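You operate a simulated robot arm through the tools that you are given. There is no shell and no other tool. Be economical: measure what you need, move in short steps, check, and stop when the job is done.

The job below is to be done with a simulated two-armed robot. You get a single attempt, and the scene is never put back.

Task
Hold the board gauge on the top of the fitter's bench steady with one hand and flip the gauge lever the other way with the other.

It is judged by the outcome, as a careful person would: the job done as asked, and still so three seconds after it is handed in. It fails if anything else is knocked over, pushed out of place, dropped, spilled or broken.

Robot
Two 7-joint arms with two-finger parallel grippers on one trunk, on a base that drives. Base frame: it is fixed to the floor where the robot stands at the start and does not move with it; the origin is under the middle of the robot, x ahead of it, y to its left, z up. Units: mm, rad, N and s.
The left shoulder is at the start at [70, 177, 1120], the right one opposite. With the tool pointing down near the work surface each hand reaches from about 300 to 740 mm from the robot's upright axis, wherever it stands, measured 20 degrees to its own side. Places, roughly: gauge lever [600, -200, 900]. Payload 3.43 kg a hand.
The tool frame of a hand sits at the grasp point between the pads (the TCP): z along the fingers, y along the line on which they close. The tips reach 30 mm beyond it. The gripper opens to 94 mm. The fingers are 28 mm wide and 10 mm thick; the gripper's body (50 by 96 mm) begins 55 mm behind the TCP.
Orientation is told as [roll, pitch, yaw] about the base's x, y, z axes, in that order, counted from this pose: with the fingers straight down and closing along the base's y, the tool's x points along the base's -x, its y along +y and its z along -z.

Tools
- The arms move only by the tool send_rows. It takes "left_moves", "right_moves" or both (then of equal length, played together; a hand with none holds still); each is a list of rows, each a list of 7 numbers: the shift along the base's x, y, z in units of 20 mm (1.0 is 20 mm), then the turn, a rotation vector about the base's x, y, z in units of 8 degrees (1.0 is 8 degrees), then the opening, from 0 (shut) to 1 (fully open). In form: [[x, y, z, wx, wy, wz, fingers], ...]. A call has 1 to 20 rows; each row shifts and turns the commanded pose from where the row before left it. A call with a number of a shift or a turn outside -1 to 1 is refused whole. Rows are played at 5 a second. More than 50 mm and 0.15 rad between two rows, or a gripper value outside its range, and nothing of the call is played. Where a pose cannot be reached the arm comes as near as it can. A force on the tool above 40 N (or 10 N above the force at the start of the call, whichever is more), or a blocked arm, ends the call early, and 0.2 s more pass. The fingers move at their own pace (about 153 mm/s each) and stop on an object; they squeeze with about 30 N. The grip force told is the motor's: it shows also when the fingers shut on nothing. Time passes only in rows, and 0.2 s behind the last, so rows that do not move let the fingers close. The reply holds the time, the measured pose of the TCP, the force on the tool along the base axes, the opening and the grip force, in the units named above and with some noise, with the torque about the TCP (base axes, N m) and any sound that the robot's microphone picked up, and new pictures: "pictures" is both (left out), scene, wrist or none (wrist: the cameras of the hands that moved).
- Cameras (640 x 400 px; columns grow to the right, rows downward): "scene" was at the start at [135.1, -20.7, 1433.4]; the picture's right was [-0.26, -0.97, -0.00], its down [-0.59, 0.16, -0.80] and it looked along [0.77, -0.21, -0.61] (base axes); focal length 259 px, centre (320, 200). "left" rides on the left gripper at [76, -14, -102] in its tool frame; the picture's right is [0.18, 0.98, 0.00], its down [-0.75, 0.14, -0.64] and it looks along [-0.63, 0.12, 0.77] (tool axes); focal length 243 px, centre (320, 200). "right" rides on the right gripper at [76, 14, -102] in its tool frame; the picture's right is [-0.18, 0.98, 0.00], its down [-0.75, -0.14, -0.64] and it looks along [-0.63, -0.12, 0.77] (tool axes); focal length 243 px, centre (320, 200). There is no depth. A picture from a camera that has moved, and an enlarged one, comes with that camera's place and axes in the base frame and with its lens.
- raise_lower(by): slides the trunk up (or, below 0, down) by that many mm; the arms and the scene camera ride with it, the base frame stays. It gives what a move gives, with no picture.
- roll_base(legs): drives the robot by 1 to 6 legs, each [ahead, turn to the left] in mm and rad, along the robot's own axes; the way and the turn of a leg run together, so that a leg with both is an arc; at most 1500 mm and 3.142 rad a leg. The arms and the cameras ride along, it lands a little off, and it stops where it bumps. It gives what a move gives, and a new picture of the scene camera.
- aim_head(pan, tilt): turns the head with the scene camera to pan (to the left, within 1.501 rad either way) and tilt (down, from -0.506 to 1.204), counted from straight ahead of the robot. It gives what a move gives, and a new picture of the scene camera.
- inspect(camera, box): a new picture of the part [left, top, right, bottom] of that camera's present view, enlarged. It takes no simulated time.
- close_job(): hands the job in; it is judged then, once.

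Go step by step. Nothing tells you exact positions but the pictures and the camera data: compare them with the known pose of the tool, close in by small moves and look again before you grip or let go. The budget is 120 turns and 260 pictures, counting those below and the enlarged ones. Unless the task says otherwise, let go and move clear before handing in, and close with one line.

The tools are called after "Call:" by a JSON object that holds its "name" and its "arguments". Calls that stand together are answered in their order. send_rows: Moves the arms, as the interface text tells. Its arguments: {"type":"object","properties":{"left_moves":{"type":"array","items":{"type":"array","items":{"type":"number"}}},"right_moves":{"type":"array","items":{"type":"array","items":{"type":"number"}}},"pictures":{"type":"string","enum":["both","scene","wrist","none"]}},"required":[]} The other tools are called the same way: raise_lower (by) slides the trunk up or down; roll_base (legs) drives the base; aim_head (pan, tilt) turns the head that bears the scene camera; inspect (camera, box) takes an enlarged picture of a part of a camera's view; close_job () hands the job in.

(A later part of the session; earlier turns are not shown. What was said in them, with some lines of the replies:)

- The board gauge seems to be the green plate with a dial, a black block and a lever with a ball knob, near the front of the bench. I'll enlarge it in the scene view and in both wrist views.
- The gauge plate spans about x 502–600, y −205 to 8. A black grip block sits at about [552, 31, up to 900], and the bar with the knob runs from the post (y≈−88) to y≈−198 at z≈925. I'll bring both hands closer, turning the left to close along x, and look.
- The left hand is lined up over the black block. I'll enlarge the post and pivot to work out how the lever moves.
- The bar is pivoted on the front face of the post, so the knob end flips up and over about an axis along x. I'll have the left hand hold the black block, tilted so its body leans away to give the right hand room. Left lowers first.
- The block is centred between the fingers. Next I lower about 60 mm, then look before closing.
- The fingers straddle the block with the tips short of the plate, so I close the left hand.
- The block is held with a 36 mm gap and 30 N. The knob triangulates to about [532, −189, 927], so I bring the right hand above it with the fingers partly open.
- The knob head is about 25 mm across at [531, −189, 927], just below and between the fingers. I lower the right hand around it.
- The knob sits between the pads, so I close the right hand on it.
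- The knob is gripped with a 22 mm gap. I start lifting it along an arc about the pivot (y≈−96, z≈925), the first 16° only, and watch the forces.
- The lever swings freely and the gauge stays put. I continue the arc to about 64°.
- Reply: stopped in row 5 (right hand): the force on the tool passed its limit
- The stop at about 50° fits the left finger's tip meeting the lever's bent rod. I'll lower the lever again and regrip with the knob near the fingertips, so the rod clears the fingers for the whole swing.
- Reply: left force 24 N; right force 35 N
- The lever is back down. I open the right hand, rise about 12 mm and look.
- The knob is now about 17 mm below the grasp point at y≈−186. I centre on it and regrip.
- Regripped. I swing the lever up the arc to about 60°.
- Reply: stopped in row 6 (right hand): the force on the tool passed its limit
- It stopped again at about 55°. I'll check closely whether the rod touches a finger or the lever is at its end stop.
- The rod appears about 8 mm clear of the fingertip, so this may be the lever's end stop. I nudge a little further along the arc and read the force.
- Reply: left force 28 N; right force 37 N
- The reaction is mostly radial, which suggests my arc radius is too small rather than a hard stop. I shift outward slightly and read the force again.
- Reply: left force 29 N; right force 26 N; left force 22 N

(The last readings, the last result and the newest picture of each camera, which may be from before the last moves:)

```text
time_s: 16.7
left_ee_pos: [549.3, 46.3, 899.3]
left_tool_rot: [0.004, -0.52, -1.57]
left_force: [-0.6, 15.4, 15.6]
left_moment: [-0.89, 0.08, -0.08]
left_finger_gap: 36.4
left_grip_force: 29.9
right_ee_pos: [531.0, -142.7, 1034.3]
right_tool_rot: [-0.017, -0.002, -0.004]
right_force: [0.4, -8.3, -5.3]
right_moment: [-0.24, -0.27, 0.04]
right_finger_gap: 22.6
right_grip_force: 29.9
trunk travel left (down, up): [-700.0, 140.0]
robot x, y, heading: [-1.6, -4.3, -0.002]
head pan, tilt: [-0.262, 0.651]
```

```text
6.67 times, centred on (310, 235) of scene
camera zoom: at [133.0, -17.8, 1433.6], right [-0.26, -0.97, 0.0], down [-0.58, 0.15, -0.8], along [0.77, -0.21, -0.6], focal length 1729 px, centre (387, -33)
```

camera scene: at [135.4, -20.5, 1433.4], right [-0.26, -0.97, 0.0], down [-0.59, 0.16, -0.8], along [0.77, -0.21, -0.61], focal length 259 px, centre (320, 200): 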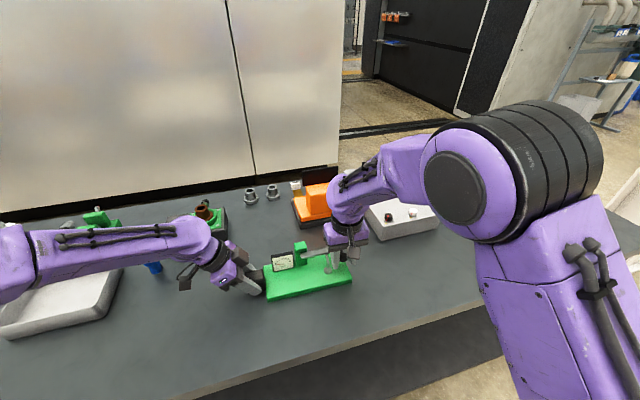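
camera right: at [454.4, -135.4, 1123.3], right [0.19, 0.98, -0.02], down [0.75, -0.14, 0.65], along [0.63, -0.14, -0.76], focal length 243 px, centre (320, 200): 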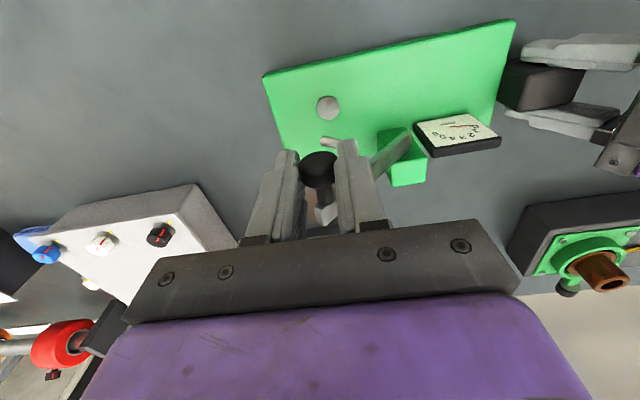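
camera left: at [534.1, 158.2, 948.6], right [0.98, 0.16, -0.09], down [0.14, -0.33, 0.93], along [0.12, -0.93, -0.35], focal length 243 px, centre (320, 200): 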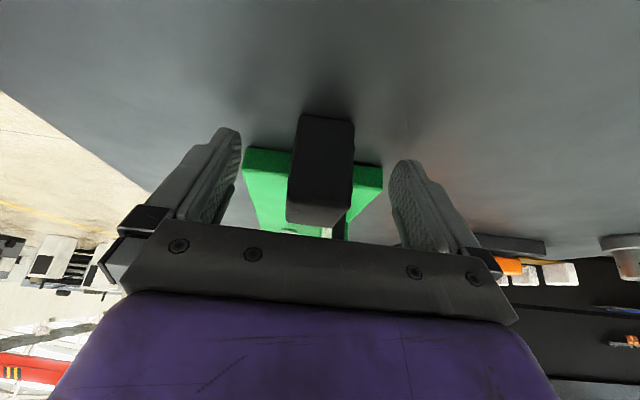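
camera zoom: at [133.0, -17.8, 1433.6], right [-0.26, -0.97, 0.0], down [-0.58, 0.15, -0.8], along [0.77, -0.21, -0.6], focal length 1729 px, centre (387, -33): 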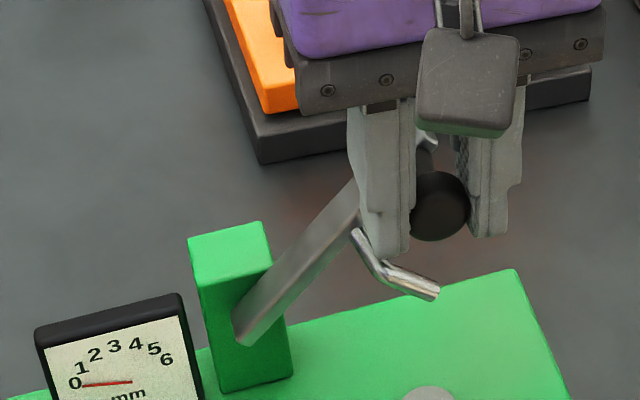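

Force dropped and the lever moved on, so it isn't at its stop. The arc just has a larger radius (about 105 mm, pivot near y −83, z 935). I loosen the grip slightly so the −y finger pushes the knob without vertical binding, then continue.

Call:
{"name": "send_rows", "arguments": {"right_moves": [[0, 0.1, 0, 0, 0, 0, 0.32], [0, 0.5, 0.3, 0, 0, 0, 0.32], [0, 0.5, 0.27, 0, 0, 0, 0.32], [0, 0.5, 0.2, 0, 0, 0, 0.32]], "pictures": "wrist"}}

Call:
{"name": "inspect", "arguments": {"camera": "scene", "box": [235, 190, 355, 280]}}

```text
time_s: 17.7
left_ee_pos: [548.5, 47.6, 898.7]
left_tool_rot: [0.005, -0.516, -1.569]
left_force: [-2.1, 26.0, 12.1]
left_moment: [-0.92, 0.14, -0.21]
left_finger_gap: 36.1
left_grip_force: 29.8
right_ee_pos: [531.7, -115.0, 1051.5]
right_tool_rot: [-0.018, -0.003, -0.007]
right_force: [-0.4, -24.6, 10.0]
right_moment: [-0.56, 0.0, -0.03]
right_finger_gap: 43.9
right_grip_force: 11.8
trunk travel left (down, up): [-700.0, 140.0]
robot x, y, heading: [0.9, 0.8, -0.001]
head pan, tilt: [-0.262, 0.651]
camera right: at [453.6, -98.7, 1152.8], right [0.19, 0.98, -0.02], down [0.75, -0.13, 0.65], along [0.63, -0.14, -0.76], focal length 243 px, centre (320, 200)
```

right: 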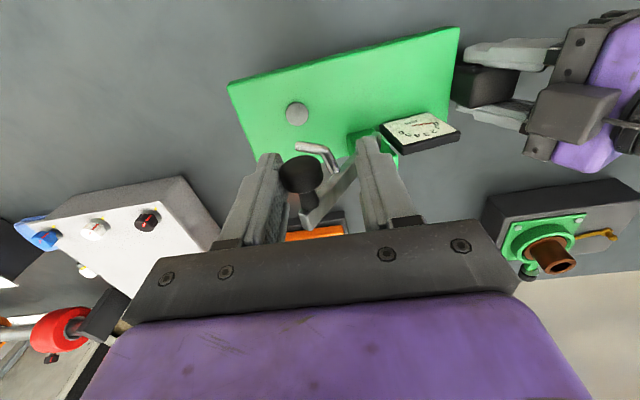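

```text
4.44 times, centred on (295, 235) of scene
camera zoom: at [131.4, -20.1, 1433.9], right [-0.26, -0.97, 0.0], down [-0.58, 0.16, -0.8], along [0.77, -0.21, -0.6], focal length 1153 px, centre (431, 44)
```

zoom: 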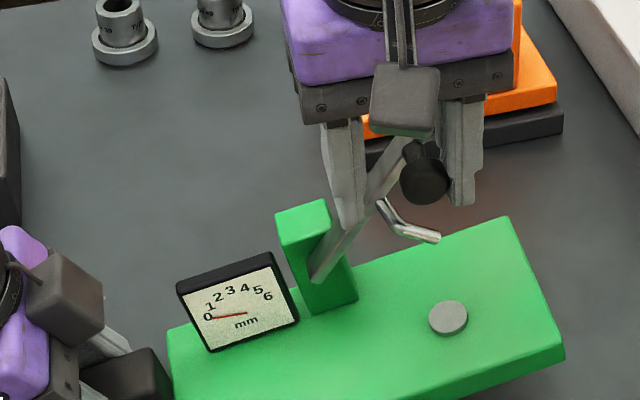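

The plate's right end looks higher in the picture, so the gauge may be tilting about the left grip. I check the whole scene before going on.

Call:
{"name": "inspect", "arguments": {"camera": "scene", "box": [200, 190, 400, 315]}}

Call:
{"name": "inspect", "arguments": {"camera": "right", "box": [210, 20, 470, 250]}}

```text
3.20 times, centred on (300, 252) of scene
camera zoom: at [131.4, -20.1, 1433.9], right [-0.26, -0.97, 0.0], down [-0.58, 0.16, -0.8], along [0.77, -0.21, -0.6], focal length 830 px, centre (384, 32)
```

zoom: 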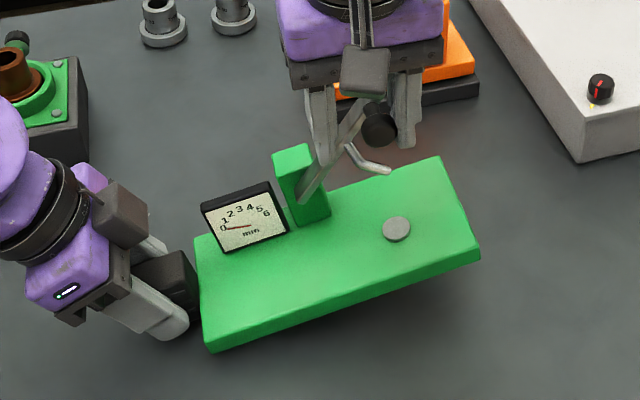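

```text
1.74 times, centred on (340, 135) of right
camera zoom: at [453.6, -98.7, 1152.8], right [0.19, 0.98, -0.02], down [0.75, -0.13, 0.65], along [0.63, -0.14, -0.76], focal length 422 px, centre (285, 313)
```

zoom: 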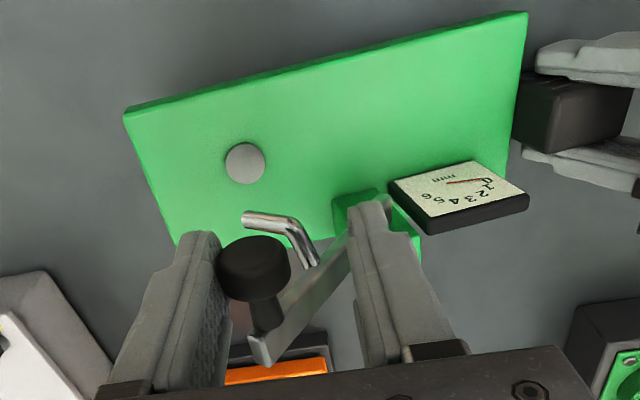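

The plate's right end has lifted, so the lever really was at its end stop around 50° and my extra push tipped the gauge about the left grip. I back the right hand off along the same path to let it settle flat.

Call:
{"name": "send_rows", "arguments": {"right_moves": [[0, -0.4, -0.2, 0, 0, 0, 0.36], [0, -0.4, -0.25, 0, 0, 0, 0.36], [0, -0.4, -0.25, 0, 0, 0, 0.36]], "pictures": "none"}}

Call:
{"name": "inspect", "arguments": {"camera": "scene", "box": [200, 190, 400, 315]}}

```text
time_s: 18.5
left_ee_pos: [549.2, 46.8, 898.0]
left_tool_rot: [0.003, -0.518, -1.573]
left_force: [-2.8, 2.0, 11.3]
left_moment: [0.78, -0.01, -0.05]
left_finger_gap: 36.4
left_grip_force: 30.3
right_ee_pos: [531.2, -137.4, 1036.4]
right_tool_rot: [-0.018, -0.001, -0.007]
right_force: [1.5, 2.3, -0.4]
right_moment: [-0.01, 0.01, 0.01]
right_finger_gap: 35.3
right_grip_force: 1.0
trunk travel left (down, up): [-700.0, 140.0]
robot x, y, heading: [-2.2, -2.5, -0.001]
head pan, tilt: [-0.262, 0.651]
```

```text
3.20 times, centred on (300, 252) of scene
camera zoom: at [133.0, -19.9, 1433.6], right [-0.26, -0.97, 0.0], down [-0.58, 0.16, -0.8], along [0.77, -0.21, -0.6], focal length 830 px, centre (384, 32)
```

zoom: 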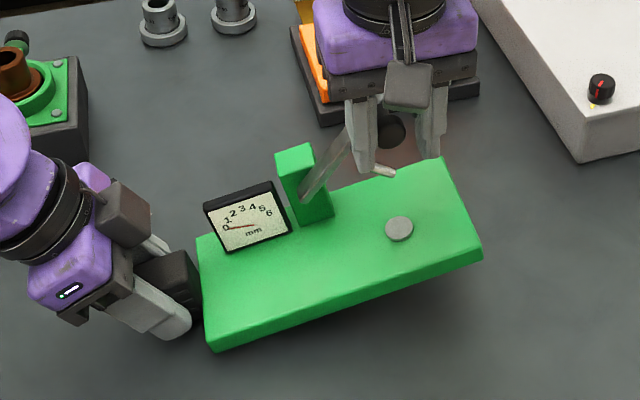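

The plate is still tilted about 6°, held by the left grip's friction, and the lever stands by itself. I lift the right hand straight up clear of the knob and check that the lever stays.

Call:
{"name": "send_rows", "arguments": {"right_moves": [[0, 0, 0, 0, 0, 0, 0.45], [0, 0, 0.8, 0, 0, 0, 0.45], [0, 0, 0.9, 0, 0, 0, 0.45], [0, 0, 0.9, 0, 0, 0, 0.45]], "pictures": "none"}}

Call:
{"name": "inspect", "arguments": {"camera": "scene", "box": [200, 190, 400, 315]}}

```text
time_s: 19.5
left_ee_pos: [549.7, 46.8, 898.1]
left_tool_rot: [0.002, -0.517, -1.571]
left_force: [-5.5, -1.3, 9.6]
left_moment: [0.42, 0.1, 0.02]
left_finger_gap: 36.1
left_grip_force: 30.3
right_ee_pos: [532.9, -138.2, 1089.5]
right_tool_rot: [-0.016, -0.002, -0.008]
right_force: [-0.3, -1.1, -0.1]
right_moment: [0.01, -0.01, 0.0]
right_finger_gap: 42.5
right_grip_force: 0.1
trunk travel left (down, up): [-700.0, 140.0]
robot x, y, heading: [0.0, -0.1, -0.001]
head pan, tilt: [-0.262, 0.651]
```

```text
3.20 times, centred on (300, 252) of scene
camera zoom: at [132.7, -21.1, 1433.7], right [-0.26, -0.97, 0.0], down [-0.58, 0.16, -0.8], along [0.77, -0.21, -0.6], focal length 830 px, centre (384, 32)
```

zoom: 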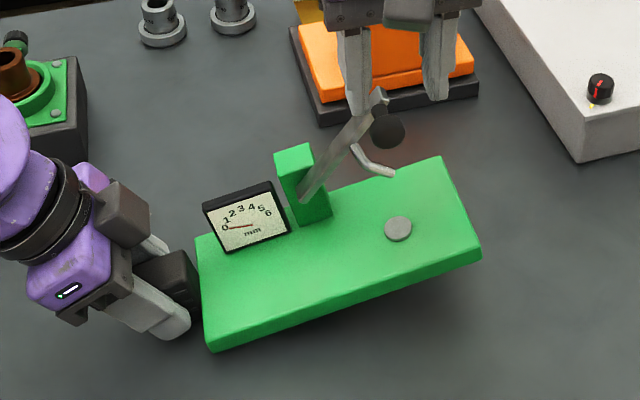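

The lever stays up unassisted. Now I rotate the left hand slowly about +x to lay the plate flat again.

Call:
{"name": "send_rows", "arguments": {"left_moves": [[0, 0, 0, 0.2, 0, 0, 0], [0, 0, 0, 0.2, 0, 0, 0], [0, 0, 0, 0.2, 0, 0, 0]], "pictures": "none"}}

Call:
{"name": "inspect", "arguments": {"camera": "scene", "box": [200, 190, 400, 315]}}

```text
time_s: 20.3
left_ee_pos: [550.1, 45.4, 897.5]
left_tool_rot: [-0.001, -0.431, -1.567]
left_force: [0.5, -1.9, 0.9]
left_moment: [0.34, -0.03, 0.0]
left_finger_gap: 36.2
left_grip_force: 30.2
right_ee_pos: [535.3, -139.1, 1087.7]
right_tool_rot: [-0.017, 0.0, -0.006]
right_force: [0.3, -0.1, -0.3]
right_moment: [-0.05, 0.0, 0.02]
right_finger_gap: 42.5
right_grip_force: 0.0
trunk travel left (down, up): [-700.0, 140.0]
robot x, y, heading: [2.0, -0.4, -0.003]
head pan, tilt: [-0.262, 0.651]
```

```text
3.20 times, centred on (300, 252) of scene
camera zoom: at [135.0, -21.4, 1433.3], right [-0.26, -0.97, 0.0], down [-0.59, 0.16, -0.8], along [0.77, -0.21, -0.61], focal length 830 px, centre (384, 32)
```

zoom: 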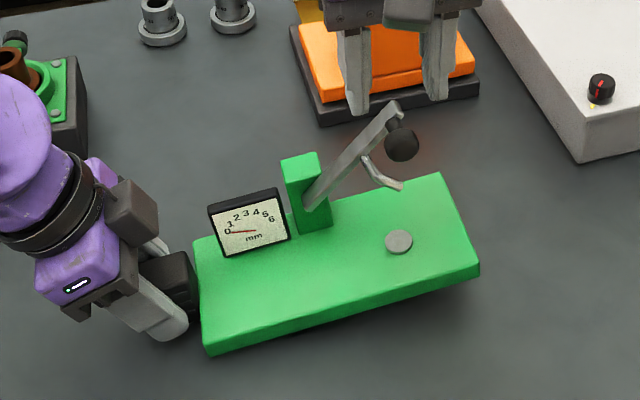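

About halfway down; I continue.

Call:
{"name": "send_rows", "arguments": {"left_moves": [[0, 0, 0, 0.2, 0, 0, 0], [0, 0, 0, 0.2, 0, 0, 0]], "pictures": "none"}}

Call:
{"name": "inspect", "arguments": {"camera": "scene", "box": [200, 190, 400, 315]}}

```text
time_s: 20.9
left_ee_pos: [552.7, 45.6, 896.5]
left_tool_rot: [0.0, -0.376, -1.569]
left_force: [0.0, 0.8, -2.4]
left_moment: [0.33, 0.03, 0.02]
left_finger_gap: 36.2
left_grip_force: 29.8
right_ee_pos: [534.9, -139.0, 1088.6]
right_tool_rot: [-0.016, -0.001, -0.006]
right_force: [0.2, -0.1, -0.2]
right_moment: [-0.03, 0.0, 0.01]
right_finger_gap: 42.4
right_grip_force: 0.1
trunk travel left (down, up): [-700.0, 140.0]
robot x, y, heading: [-0.6, 1.3, -0.006]
head pan, tilt: [-0.262, 0.651]
```

```text
3.20 times, centred on (300, 252) of scene
camera zoom: at [135.7, -21.0, 1433.3], right [-0.26, -0.97, 0.0], down [-0.59, 0.16, -0.8], along [0.77, -0.21, -0.61], focal length 830 px, centre (384, 32)
```

zoom: 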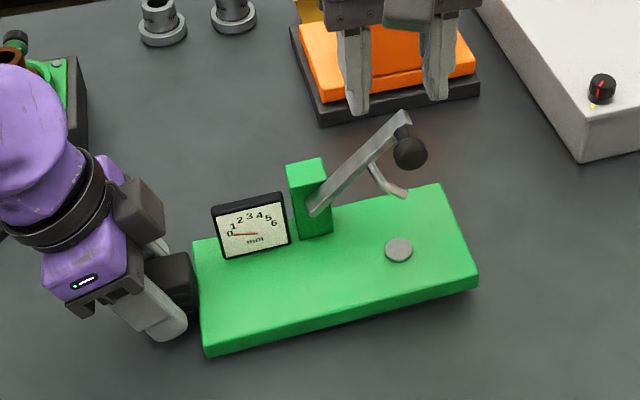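

Call:
{"name": "send_rows", "arguments": {"left_moves": [[0, 0, 0, 0.15, 0, 0, 0], [0, 0, 0, 0.1, 0, 0, 0]], "pictures": "none"}}

Call:
{"name": "inspect", "arguments": {"camera": "scene", "box": [200, 190, 400, 315]}}

```text
time_s: 21.5
left_ee_pos: [551.7, 46.3, 897.6]
left_tool_rot: [0.001, -0.34, -1.569]
left_force: [-0.5, 0.2, -3.6]
left_moment: [0.32, 0.01, -0.03]
left_finger_gap: 36.3
left_grip_force: 30.2
right_ee_pos: [534.8, -139.1, 1089.5]
right_tool_rot: [-0.016, 0.0, -0.008]
right_force: [-0.7, 0.7, -0.7]
right_moment: [0.0, 0.02, 0.0]
right_finger_gap: 42.1
right_grip_force: 0.1
trunk travel left (down, up): [-700.0, 140.0]
robot x, y, heading: [-2.2, 0.5, -0.002]
head pan, tilt: [-0.262, 0.651]
```

```text
3.20 times, centred on (300, 252) of scene
camera zoom: at [135.6, -20.8, 1433.4], right [-0.26, -0.97, 0.0], down [-0.59, 0.16, -0.8], along [0.77, -0.21, -0.61], focal length 830 px, centre (384, 32)
```

zoom: 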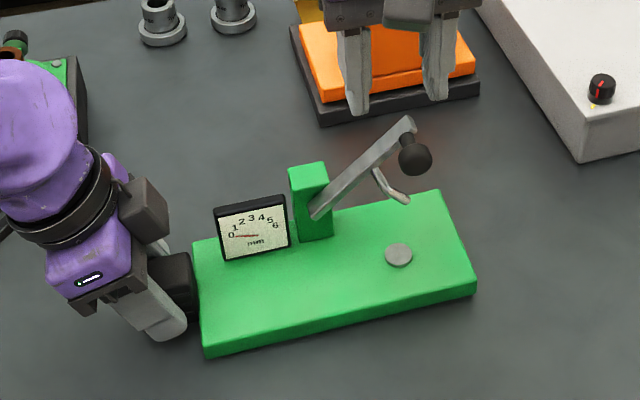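

The plate looks flat again. I settle the left hand a hair more, and bring the right fingers loosely back around the knob (at about [533, −153, 1000]) to check gently that the lever is fully at its stop.

Call:
{"name": "send_rows", "arguments": {"left_moves": [[0, 0, 0, 0.1, 0, 0, 0], [0, 0, -0.05, 0, 0, 0, 0], [0, 0, 0, 0, 0, 0, 0], [0, 0, 0, 0, 0, 0, 0]], "right_moves": [[0, -0.7, -0.4, 0, 0, 0, 0.45], [0, 0, -0.95, 0, 0, 0, 0.45], [0, 0, -0.95, 0, 0, 0, 0.45], [0, 0, -0.95, 0, 0, 0, 0.45]], "pictures": "wrist"}}

Call:
{"name": "inspect", "arguments": {"camera": "scene", "box": [200, 190, 400, 315]}}

```text
time_s: 22.5
left_ee_pos: [551.8, 45.9, 895.9]
left_tool_rot: [0.003, -0.33, -1.569]
left_force: [0.8, -0.1, -1.9]
left_moment: [0.36, -0.01, -0.02]
left_finger_gap: 36.2
left_grip_force: 29.6
right_ee_pos: [533.7, -153.8, 1021.3]
right_tool_rot: [-0.016, -0.001, -0.005]
right_force: [-0.4, 0.4, 1.2]
right_moment: [0.0, -0.03, -0.02]
right_finger_gap: 42.3
right_grip_force: 0.0
trunk travel left (down, up): [-700.0, 140.0]
robot x, y, heading: [2.7, -1.2, -0.002]
head pan, tilt: [-0.262, 0.651]
camera right: at [457.3, -137.6, 1122.8], right [0.19, 0.98, -0.02], down [0.75, -0.14, 0.64], along [0.63, -0.13, -0.76], focal length 243 px, centre (320, 200)
camera left: at [535.8, 150.1, 968.2], right [0.98, 0.18, -0.06], down [0.14, -0.51, 0.85], along [0.12, -0.84, -0.52], focal length 243 px, centre (320, 200)
```

right: 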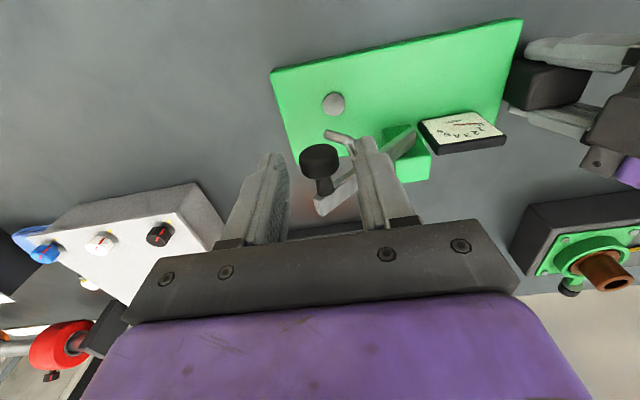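
left: 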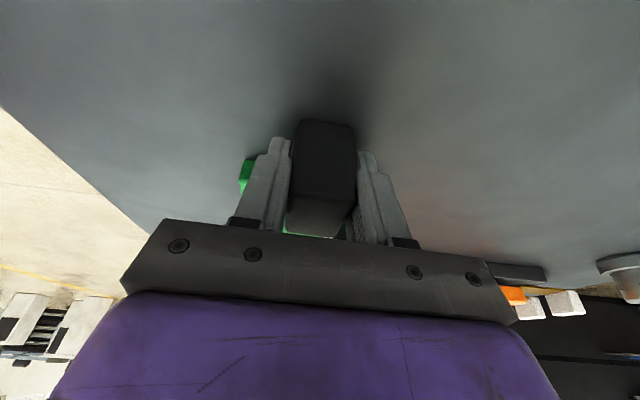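

```text
3.20 times, centred on (300, 252) of scene
camera zoom: at [135.6, -20.9, 1433.4], right [-0.26, -0.97, 0.0], down [-0.59, 0.16, -0.8], along [0.77, -0.21, -0.61], focal length 830 px, centre (384, 32)
```

zoom: 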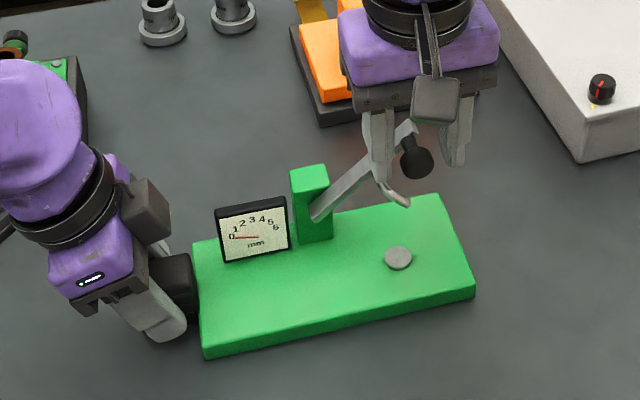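

Call:
{"name": "send_rows", "arguments": {"right_moves": [[0, 0.3, 0, 0, 0, 0, 0.45], [0, 0.2, 0, 0, 0, 0, 0.45], [0, 0.1, 0, 0, 0, 0, 0.45]], "pictures": "none"}}

Call:
{"name": "inspect", "arguments": {"camera": "scene", "box": [200, 190, 400, 315]}}

```text
time_s: 23.3
left_ee_pos: [551.6, 46.2, 895.7]
left_tool_rot: [0.0, -0.326, -1.569]
left_force: [0.5, 4.1, -1.7]
left_moment: [0.29, -0.08, -0.04]
left_finger_gap: 36.4
left_grip_force: 30.3
right_ee_pos: [534.1, -141.6, 1023.8]
right_tool_rot: [-0.017, 0.0, -0.007]
right_force: [-0.2, -5.0, 2.0]
right_moment: [-0.16, 0.0, -0.01]
right_finger_gap: 45.2
right_grip_force: 2.3
trunk travel left (down, up): [-700.0, 140.0]
robot x, y, heading: [0.0, -0.6, -0.003]
head pan, tilt: [-0.262, 0.651]
```

```text
3.20 times, centred on (300, 252) of scene
camera zoom: at [135.2, -20.9, 1433.5], right [-0.26, -0.97, 0.0], down [-0.59, 0.16, -0.8], along [0.77, -0.21, -0.61], focal length 830 px, centre (384, 32)
```

zoom: 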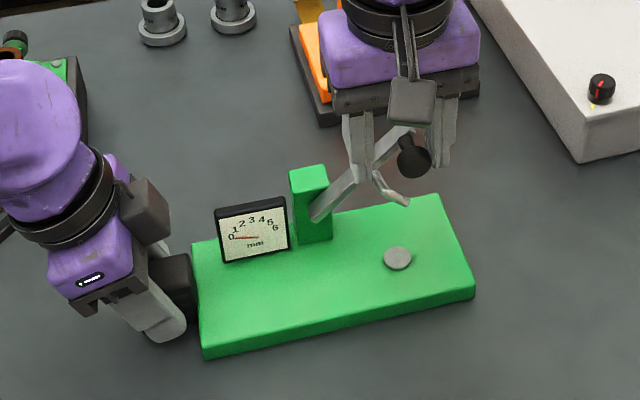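

Contact at 5 N and the lever hasn't moved. I push slightly harder.

Call:
{"name": "send_rows", "arguments": {"right_moves": [[0, 0.15, 0, 0, 0, 0, 0.45], [0, 0.1, 0, 0, 0, 0, 0.45]], "pictures": "none"}}

Call:
{"name": "inspect", "arguments": {"camera": "scene", "box": [200, 190, 400, 315]}}

```text
time_s: 23.9
left_ee_pos: [550.9, 47.3, 896.7]
left_tool_rot: [0.002, -0.325, -1.568]
left_force: [-1.0, 12.5, -0.4]
left_moment: [-0.93, 0.03, -0.24]
left_finger_gap: 36.3
left_grip_force: 29.9
right_ee_pos: [533.8, -135.8, 1023.4]
right_tool_rot: [-0.017, 0.001, -0.007]
right_force: [0.6, -14.0, 0.9]
right_moment: [-0.29, -0.04, -0.01]
right_finger_gap: 50.0
right_grip_force: 7.5
trunk travel left (down, up): [-700.0, 140.0]
robot x, y, heading: [2.6, -0.9, -0.001]
head pan, tilt: [-0.262, 0.651]
```

```text
3.20 times, centred on (300, 252) of scene
camera zoom: at [135.1, -20.9, 1433.4], right [-0.26, -0.97, 0.0], down [-0.59, 0.16, -0.8], along [0.77, -0.21, -0.61], focal length 830 px, centre (384, 32)
```

zoom: 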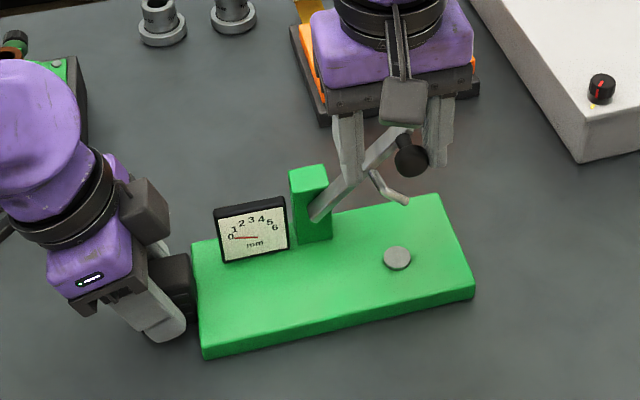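

With 14 N the lever doesn't move, so it's at its end stop. I back the right hand off, lift it clear, and keep holding the gauge.

Call:
{"name": "send_rows", "arguments": {"right_moves": [[0, -0.5, 0, 0, 0, 0, 0.45], [0, -0.45, 0, 0, 0, 0, 0.45], [0, 0, 0.8, 0, 0, 0, 0.45], [0, 0, 0.9, 0, 0, 0, 0.45], [0, 0, 0.9, 0, 0, 0, 0.45], [0, -0.5, 0.9, 0, 0, 0, 0.45], [0, -0.9, 0.9, 0, 0, 0, 0.45], [0, -0.9, 0.5, 0, 0, 0, 0.45], [0, -0.9, 0.5, 0, 0, 0, 0.45]], "pictures": "none"}}

Call:
{"name": "inspect", "arguments": {"camera": "scene", "box": [200, 190, 400, 315]}}

Call:
{"name": "inspect", "arguments": {"camera": "right", "box": [300, 0, 640, 200]}}

```text
time_s: 25.9
left_ee_pos: [551.1, 46.9, 896.2]
left_tool_rot: [0.0, -0.325, -1.572]
left_force: [0.1, -0.8, -1.5]
left_moment: [0.34, 0.01, 0.02]
left_finger_gap: 36.2
left_grip_force: 29.6
right_ee_pos: [535.3, -217.8, 1131.1]
right_tool_rot: [-0.016, 0.002, -0.004]
right_force: [-0.6, -0.1, 0.0]
right_moment: [-0.01, 0.03, 0.01]
right_finger_gap: 42.0
right_grip_force: 0.0
trunk travel left (down, up): [-700.0, 140.0]
robot x, y, heading: [0.9, 2.3, -0.004]
head pan, tilt: [-0.262, 0.651]
```

```text
3.20 times, centred on (300, 252) of scene
camera zoom: at [135.3, -21.5, 1433.4], right [-0.26, -0.97, 0.0], down [-0.59, 0.16, -0.8], along [0.77, -0.21, -0.61], focal length 830 px, centre (384, 32)
```

zoom: 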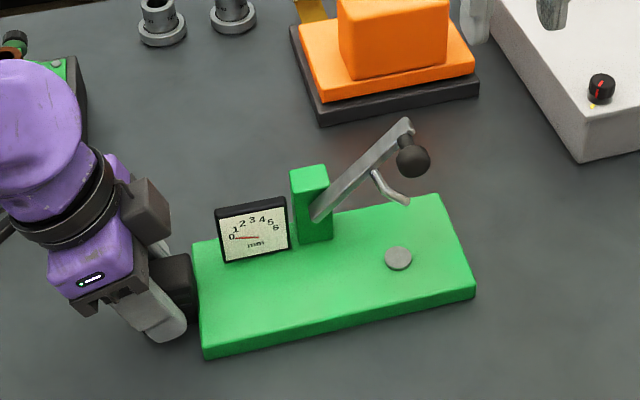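

```text
1.88 times, centred on (470, 100) of right
camera zoom: at [457.6, -201.8, 1232.8], right [0.19, 0.98, -0.02], down [0.75, -0.14, 0.64], along [0.63, -0.13, -0.76], focal length 457 px, centre (38, 388)
```

zoom: 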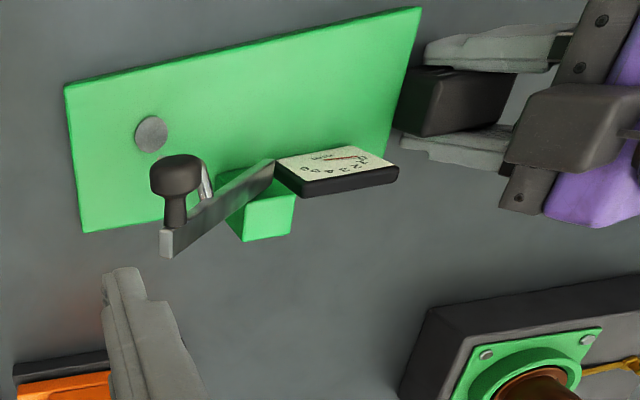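

The lever stands flipped up on its own and the gauge looks flat. I ease the left hand a touch more and then open it gently.

Call:
{"name": "send_rows", "arguments": {"left_moves": [[0, 0, 0, 0.1, 0, 0, 0], [0, 0, 0, 0, 0, 0, 0], [0, 0, 0, 0, 0, 0, 0.42], [0, 0, 0, 0, 0, 0, 0.5], [0, 0, 0, 0, 0, 0, 0.7]], "pictures": "wrist"}}

Call:
{"name": "inspect", "arguments": {"camera": "scene", "box": [200, 190, 400, 315]}}

```text
time_s: 27.1
left_ee_pos: [551.1, 47.5, 895.4]
left_tool_rot: [0.0, -0.312, -1.57]
left_force: [0.6, -0.4, 0.4]
left_moment: [-0.04, -0.03, 0.05]
left_finger_gap: 65.8
left_grip_force: 0.1
right_ee_pos: [535.0, -218.2, 1130.8]
right_tool_rot: [-0.016, 0.0, -0.007]
right_force: [0.0, 0.0, -0.1]
right_moment: [0.01, 0.03, 0.01]
right_finger_gap: 42.2
right_grip_force: 0.1
trunk travel left (down, up): [-700.0, 140.0]
robot x, y, heading: [-1.1, -0.2, 0.003]
head pan, tilt: [-0.262, 0.651]
camera left: at [535.5, 149.3, 969.5], right [0.98, 0.18, -0.06], down [0.14, -0.52, 0.84], along [0.12, -0.84, -0.53], focal length 243 px, centre (320, 200)
```

left: 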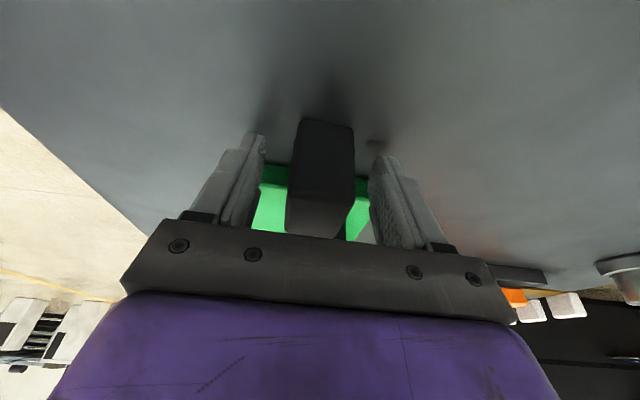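

```text
3.20 times, centred on (300, 252) of scene
camera zoom: at [135.4, -20.6, 1433.4], right [-0.26, -0.97, 0.0], down [-0.59, 0.16, -0.8], along [0.77, -0.21, -0.61], focal length 830 px, centre (384, 32)
```

zoom: 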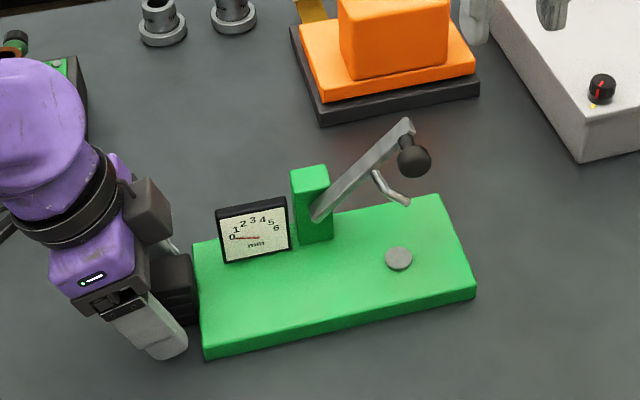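

Released, and the gauge sits flat with the lever still up. I withdraw the left hand along its tool axis.

Call:
{"name": "send_rows", "arguments": {"left_moves": [[0, 0.1, 0.5, 0, 0, 0, 0.9], [0, 0.29, 0.9, 0, 0, 0, 1], [0, 0.29, 0.9, 0, 0, 0, 1], [0, 0.29, 0.9, 0, 0, 0, 1], [0, 0.29, 0.9, 0, 0, 0, 1], [0, 0.29, 0.9, 0, 0, 0, 1], [0, 0.29, 0.9, 0, 0, 0, 1]], "pictures": "scene"}}

Call:
{"name": "inspect", "arguments": {"camera": "scene", "box": [200, 190, 400, 315]}}

```text
time_s: 28.7
left_ee_pos: [551.1, 83.7, 1014.8]
left_tool_rot: [0.002, -0.316, -1.571]
left_force: [-1.2, -0.5, 0.1]
left_moment: [-0.02, 0.01, -0.03]
left_finger_gap: 93.8
left_grip_force: 0.1
right_ee_pos: [533.7, -218.0, 1132.0]
right_tool_rot: [-0.016, -0.001, -0.007]
right_force: [-0.3, 0.0, 0.5]
right_moment: [-0.01, 0.0, 0.02]
right_finger_gap: 42.1
right_grip_force: 0.0
trunk travel left (down, up): [-700.0, 140.0]
robot x, y, heading: [3.6, 3.5, -0.001]
head pan, tilt: [-0.262, 0.651]
camera scene: at [134.6, -20.4, 1433.5], right [-0.26, -0.97, 0.0], down [-0.59, 0.16, -0.8], along [0.77, -0.21, -0.61], focal length 259 px, centre (320, 200)
```

scene: 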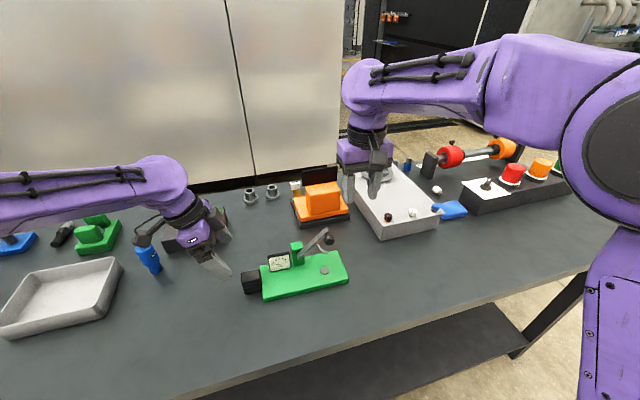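

```text
3.20 times, centred on (300, 252) of scene
camera zoom: at [134.6, -20.4, 1433.5], right [-0.26, -0.97, 0.0], down [-0.59, 0.16, -0.8], along [0.77, -0.21, -0.61], focal length 830 px, centre (384, 32)
```

zoom: 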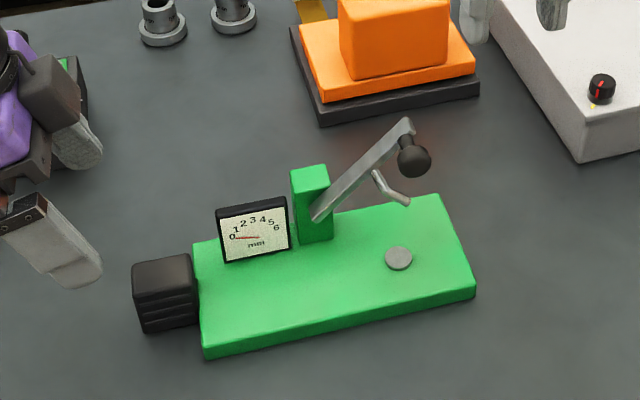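

Both hands are clear, the gauge sits flat, the lever stands flipped up at its stop, and nothing else has moved. I hand in.

Call:
{"name": "close_job", "arguments": {}}

```text
The job is handed in.
```

The gauge lever is flipped up to its stop, at about 46°, and stays there with both hands clear. During the flip I over-pushed, and the plate's right end tipped up about 6° in the left hand's grip. I laid it flat again, so the gauge now sits about 4–5 mm to the left of where it started; nothing else was disturbed.
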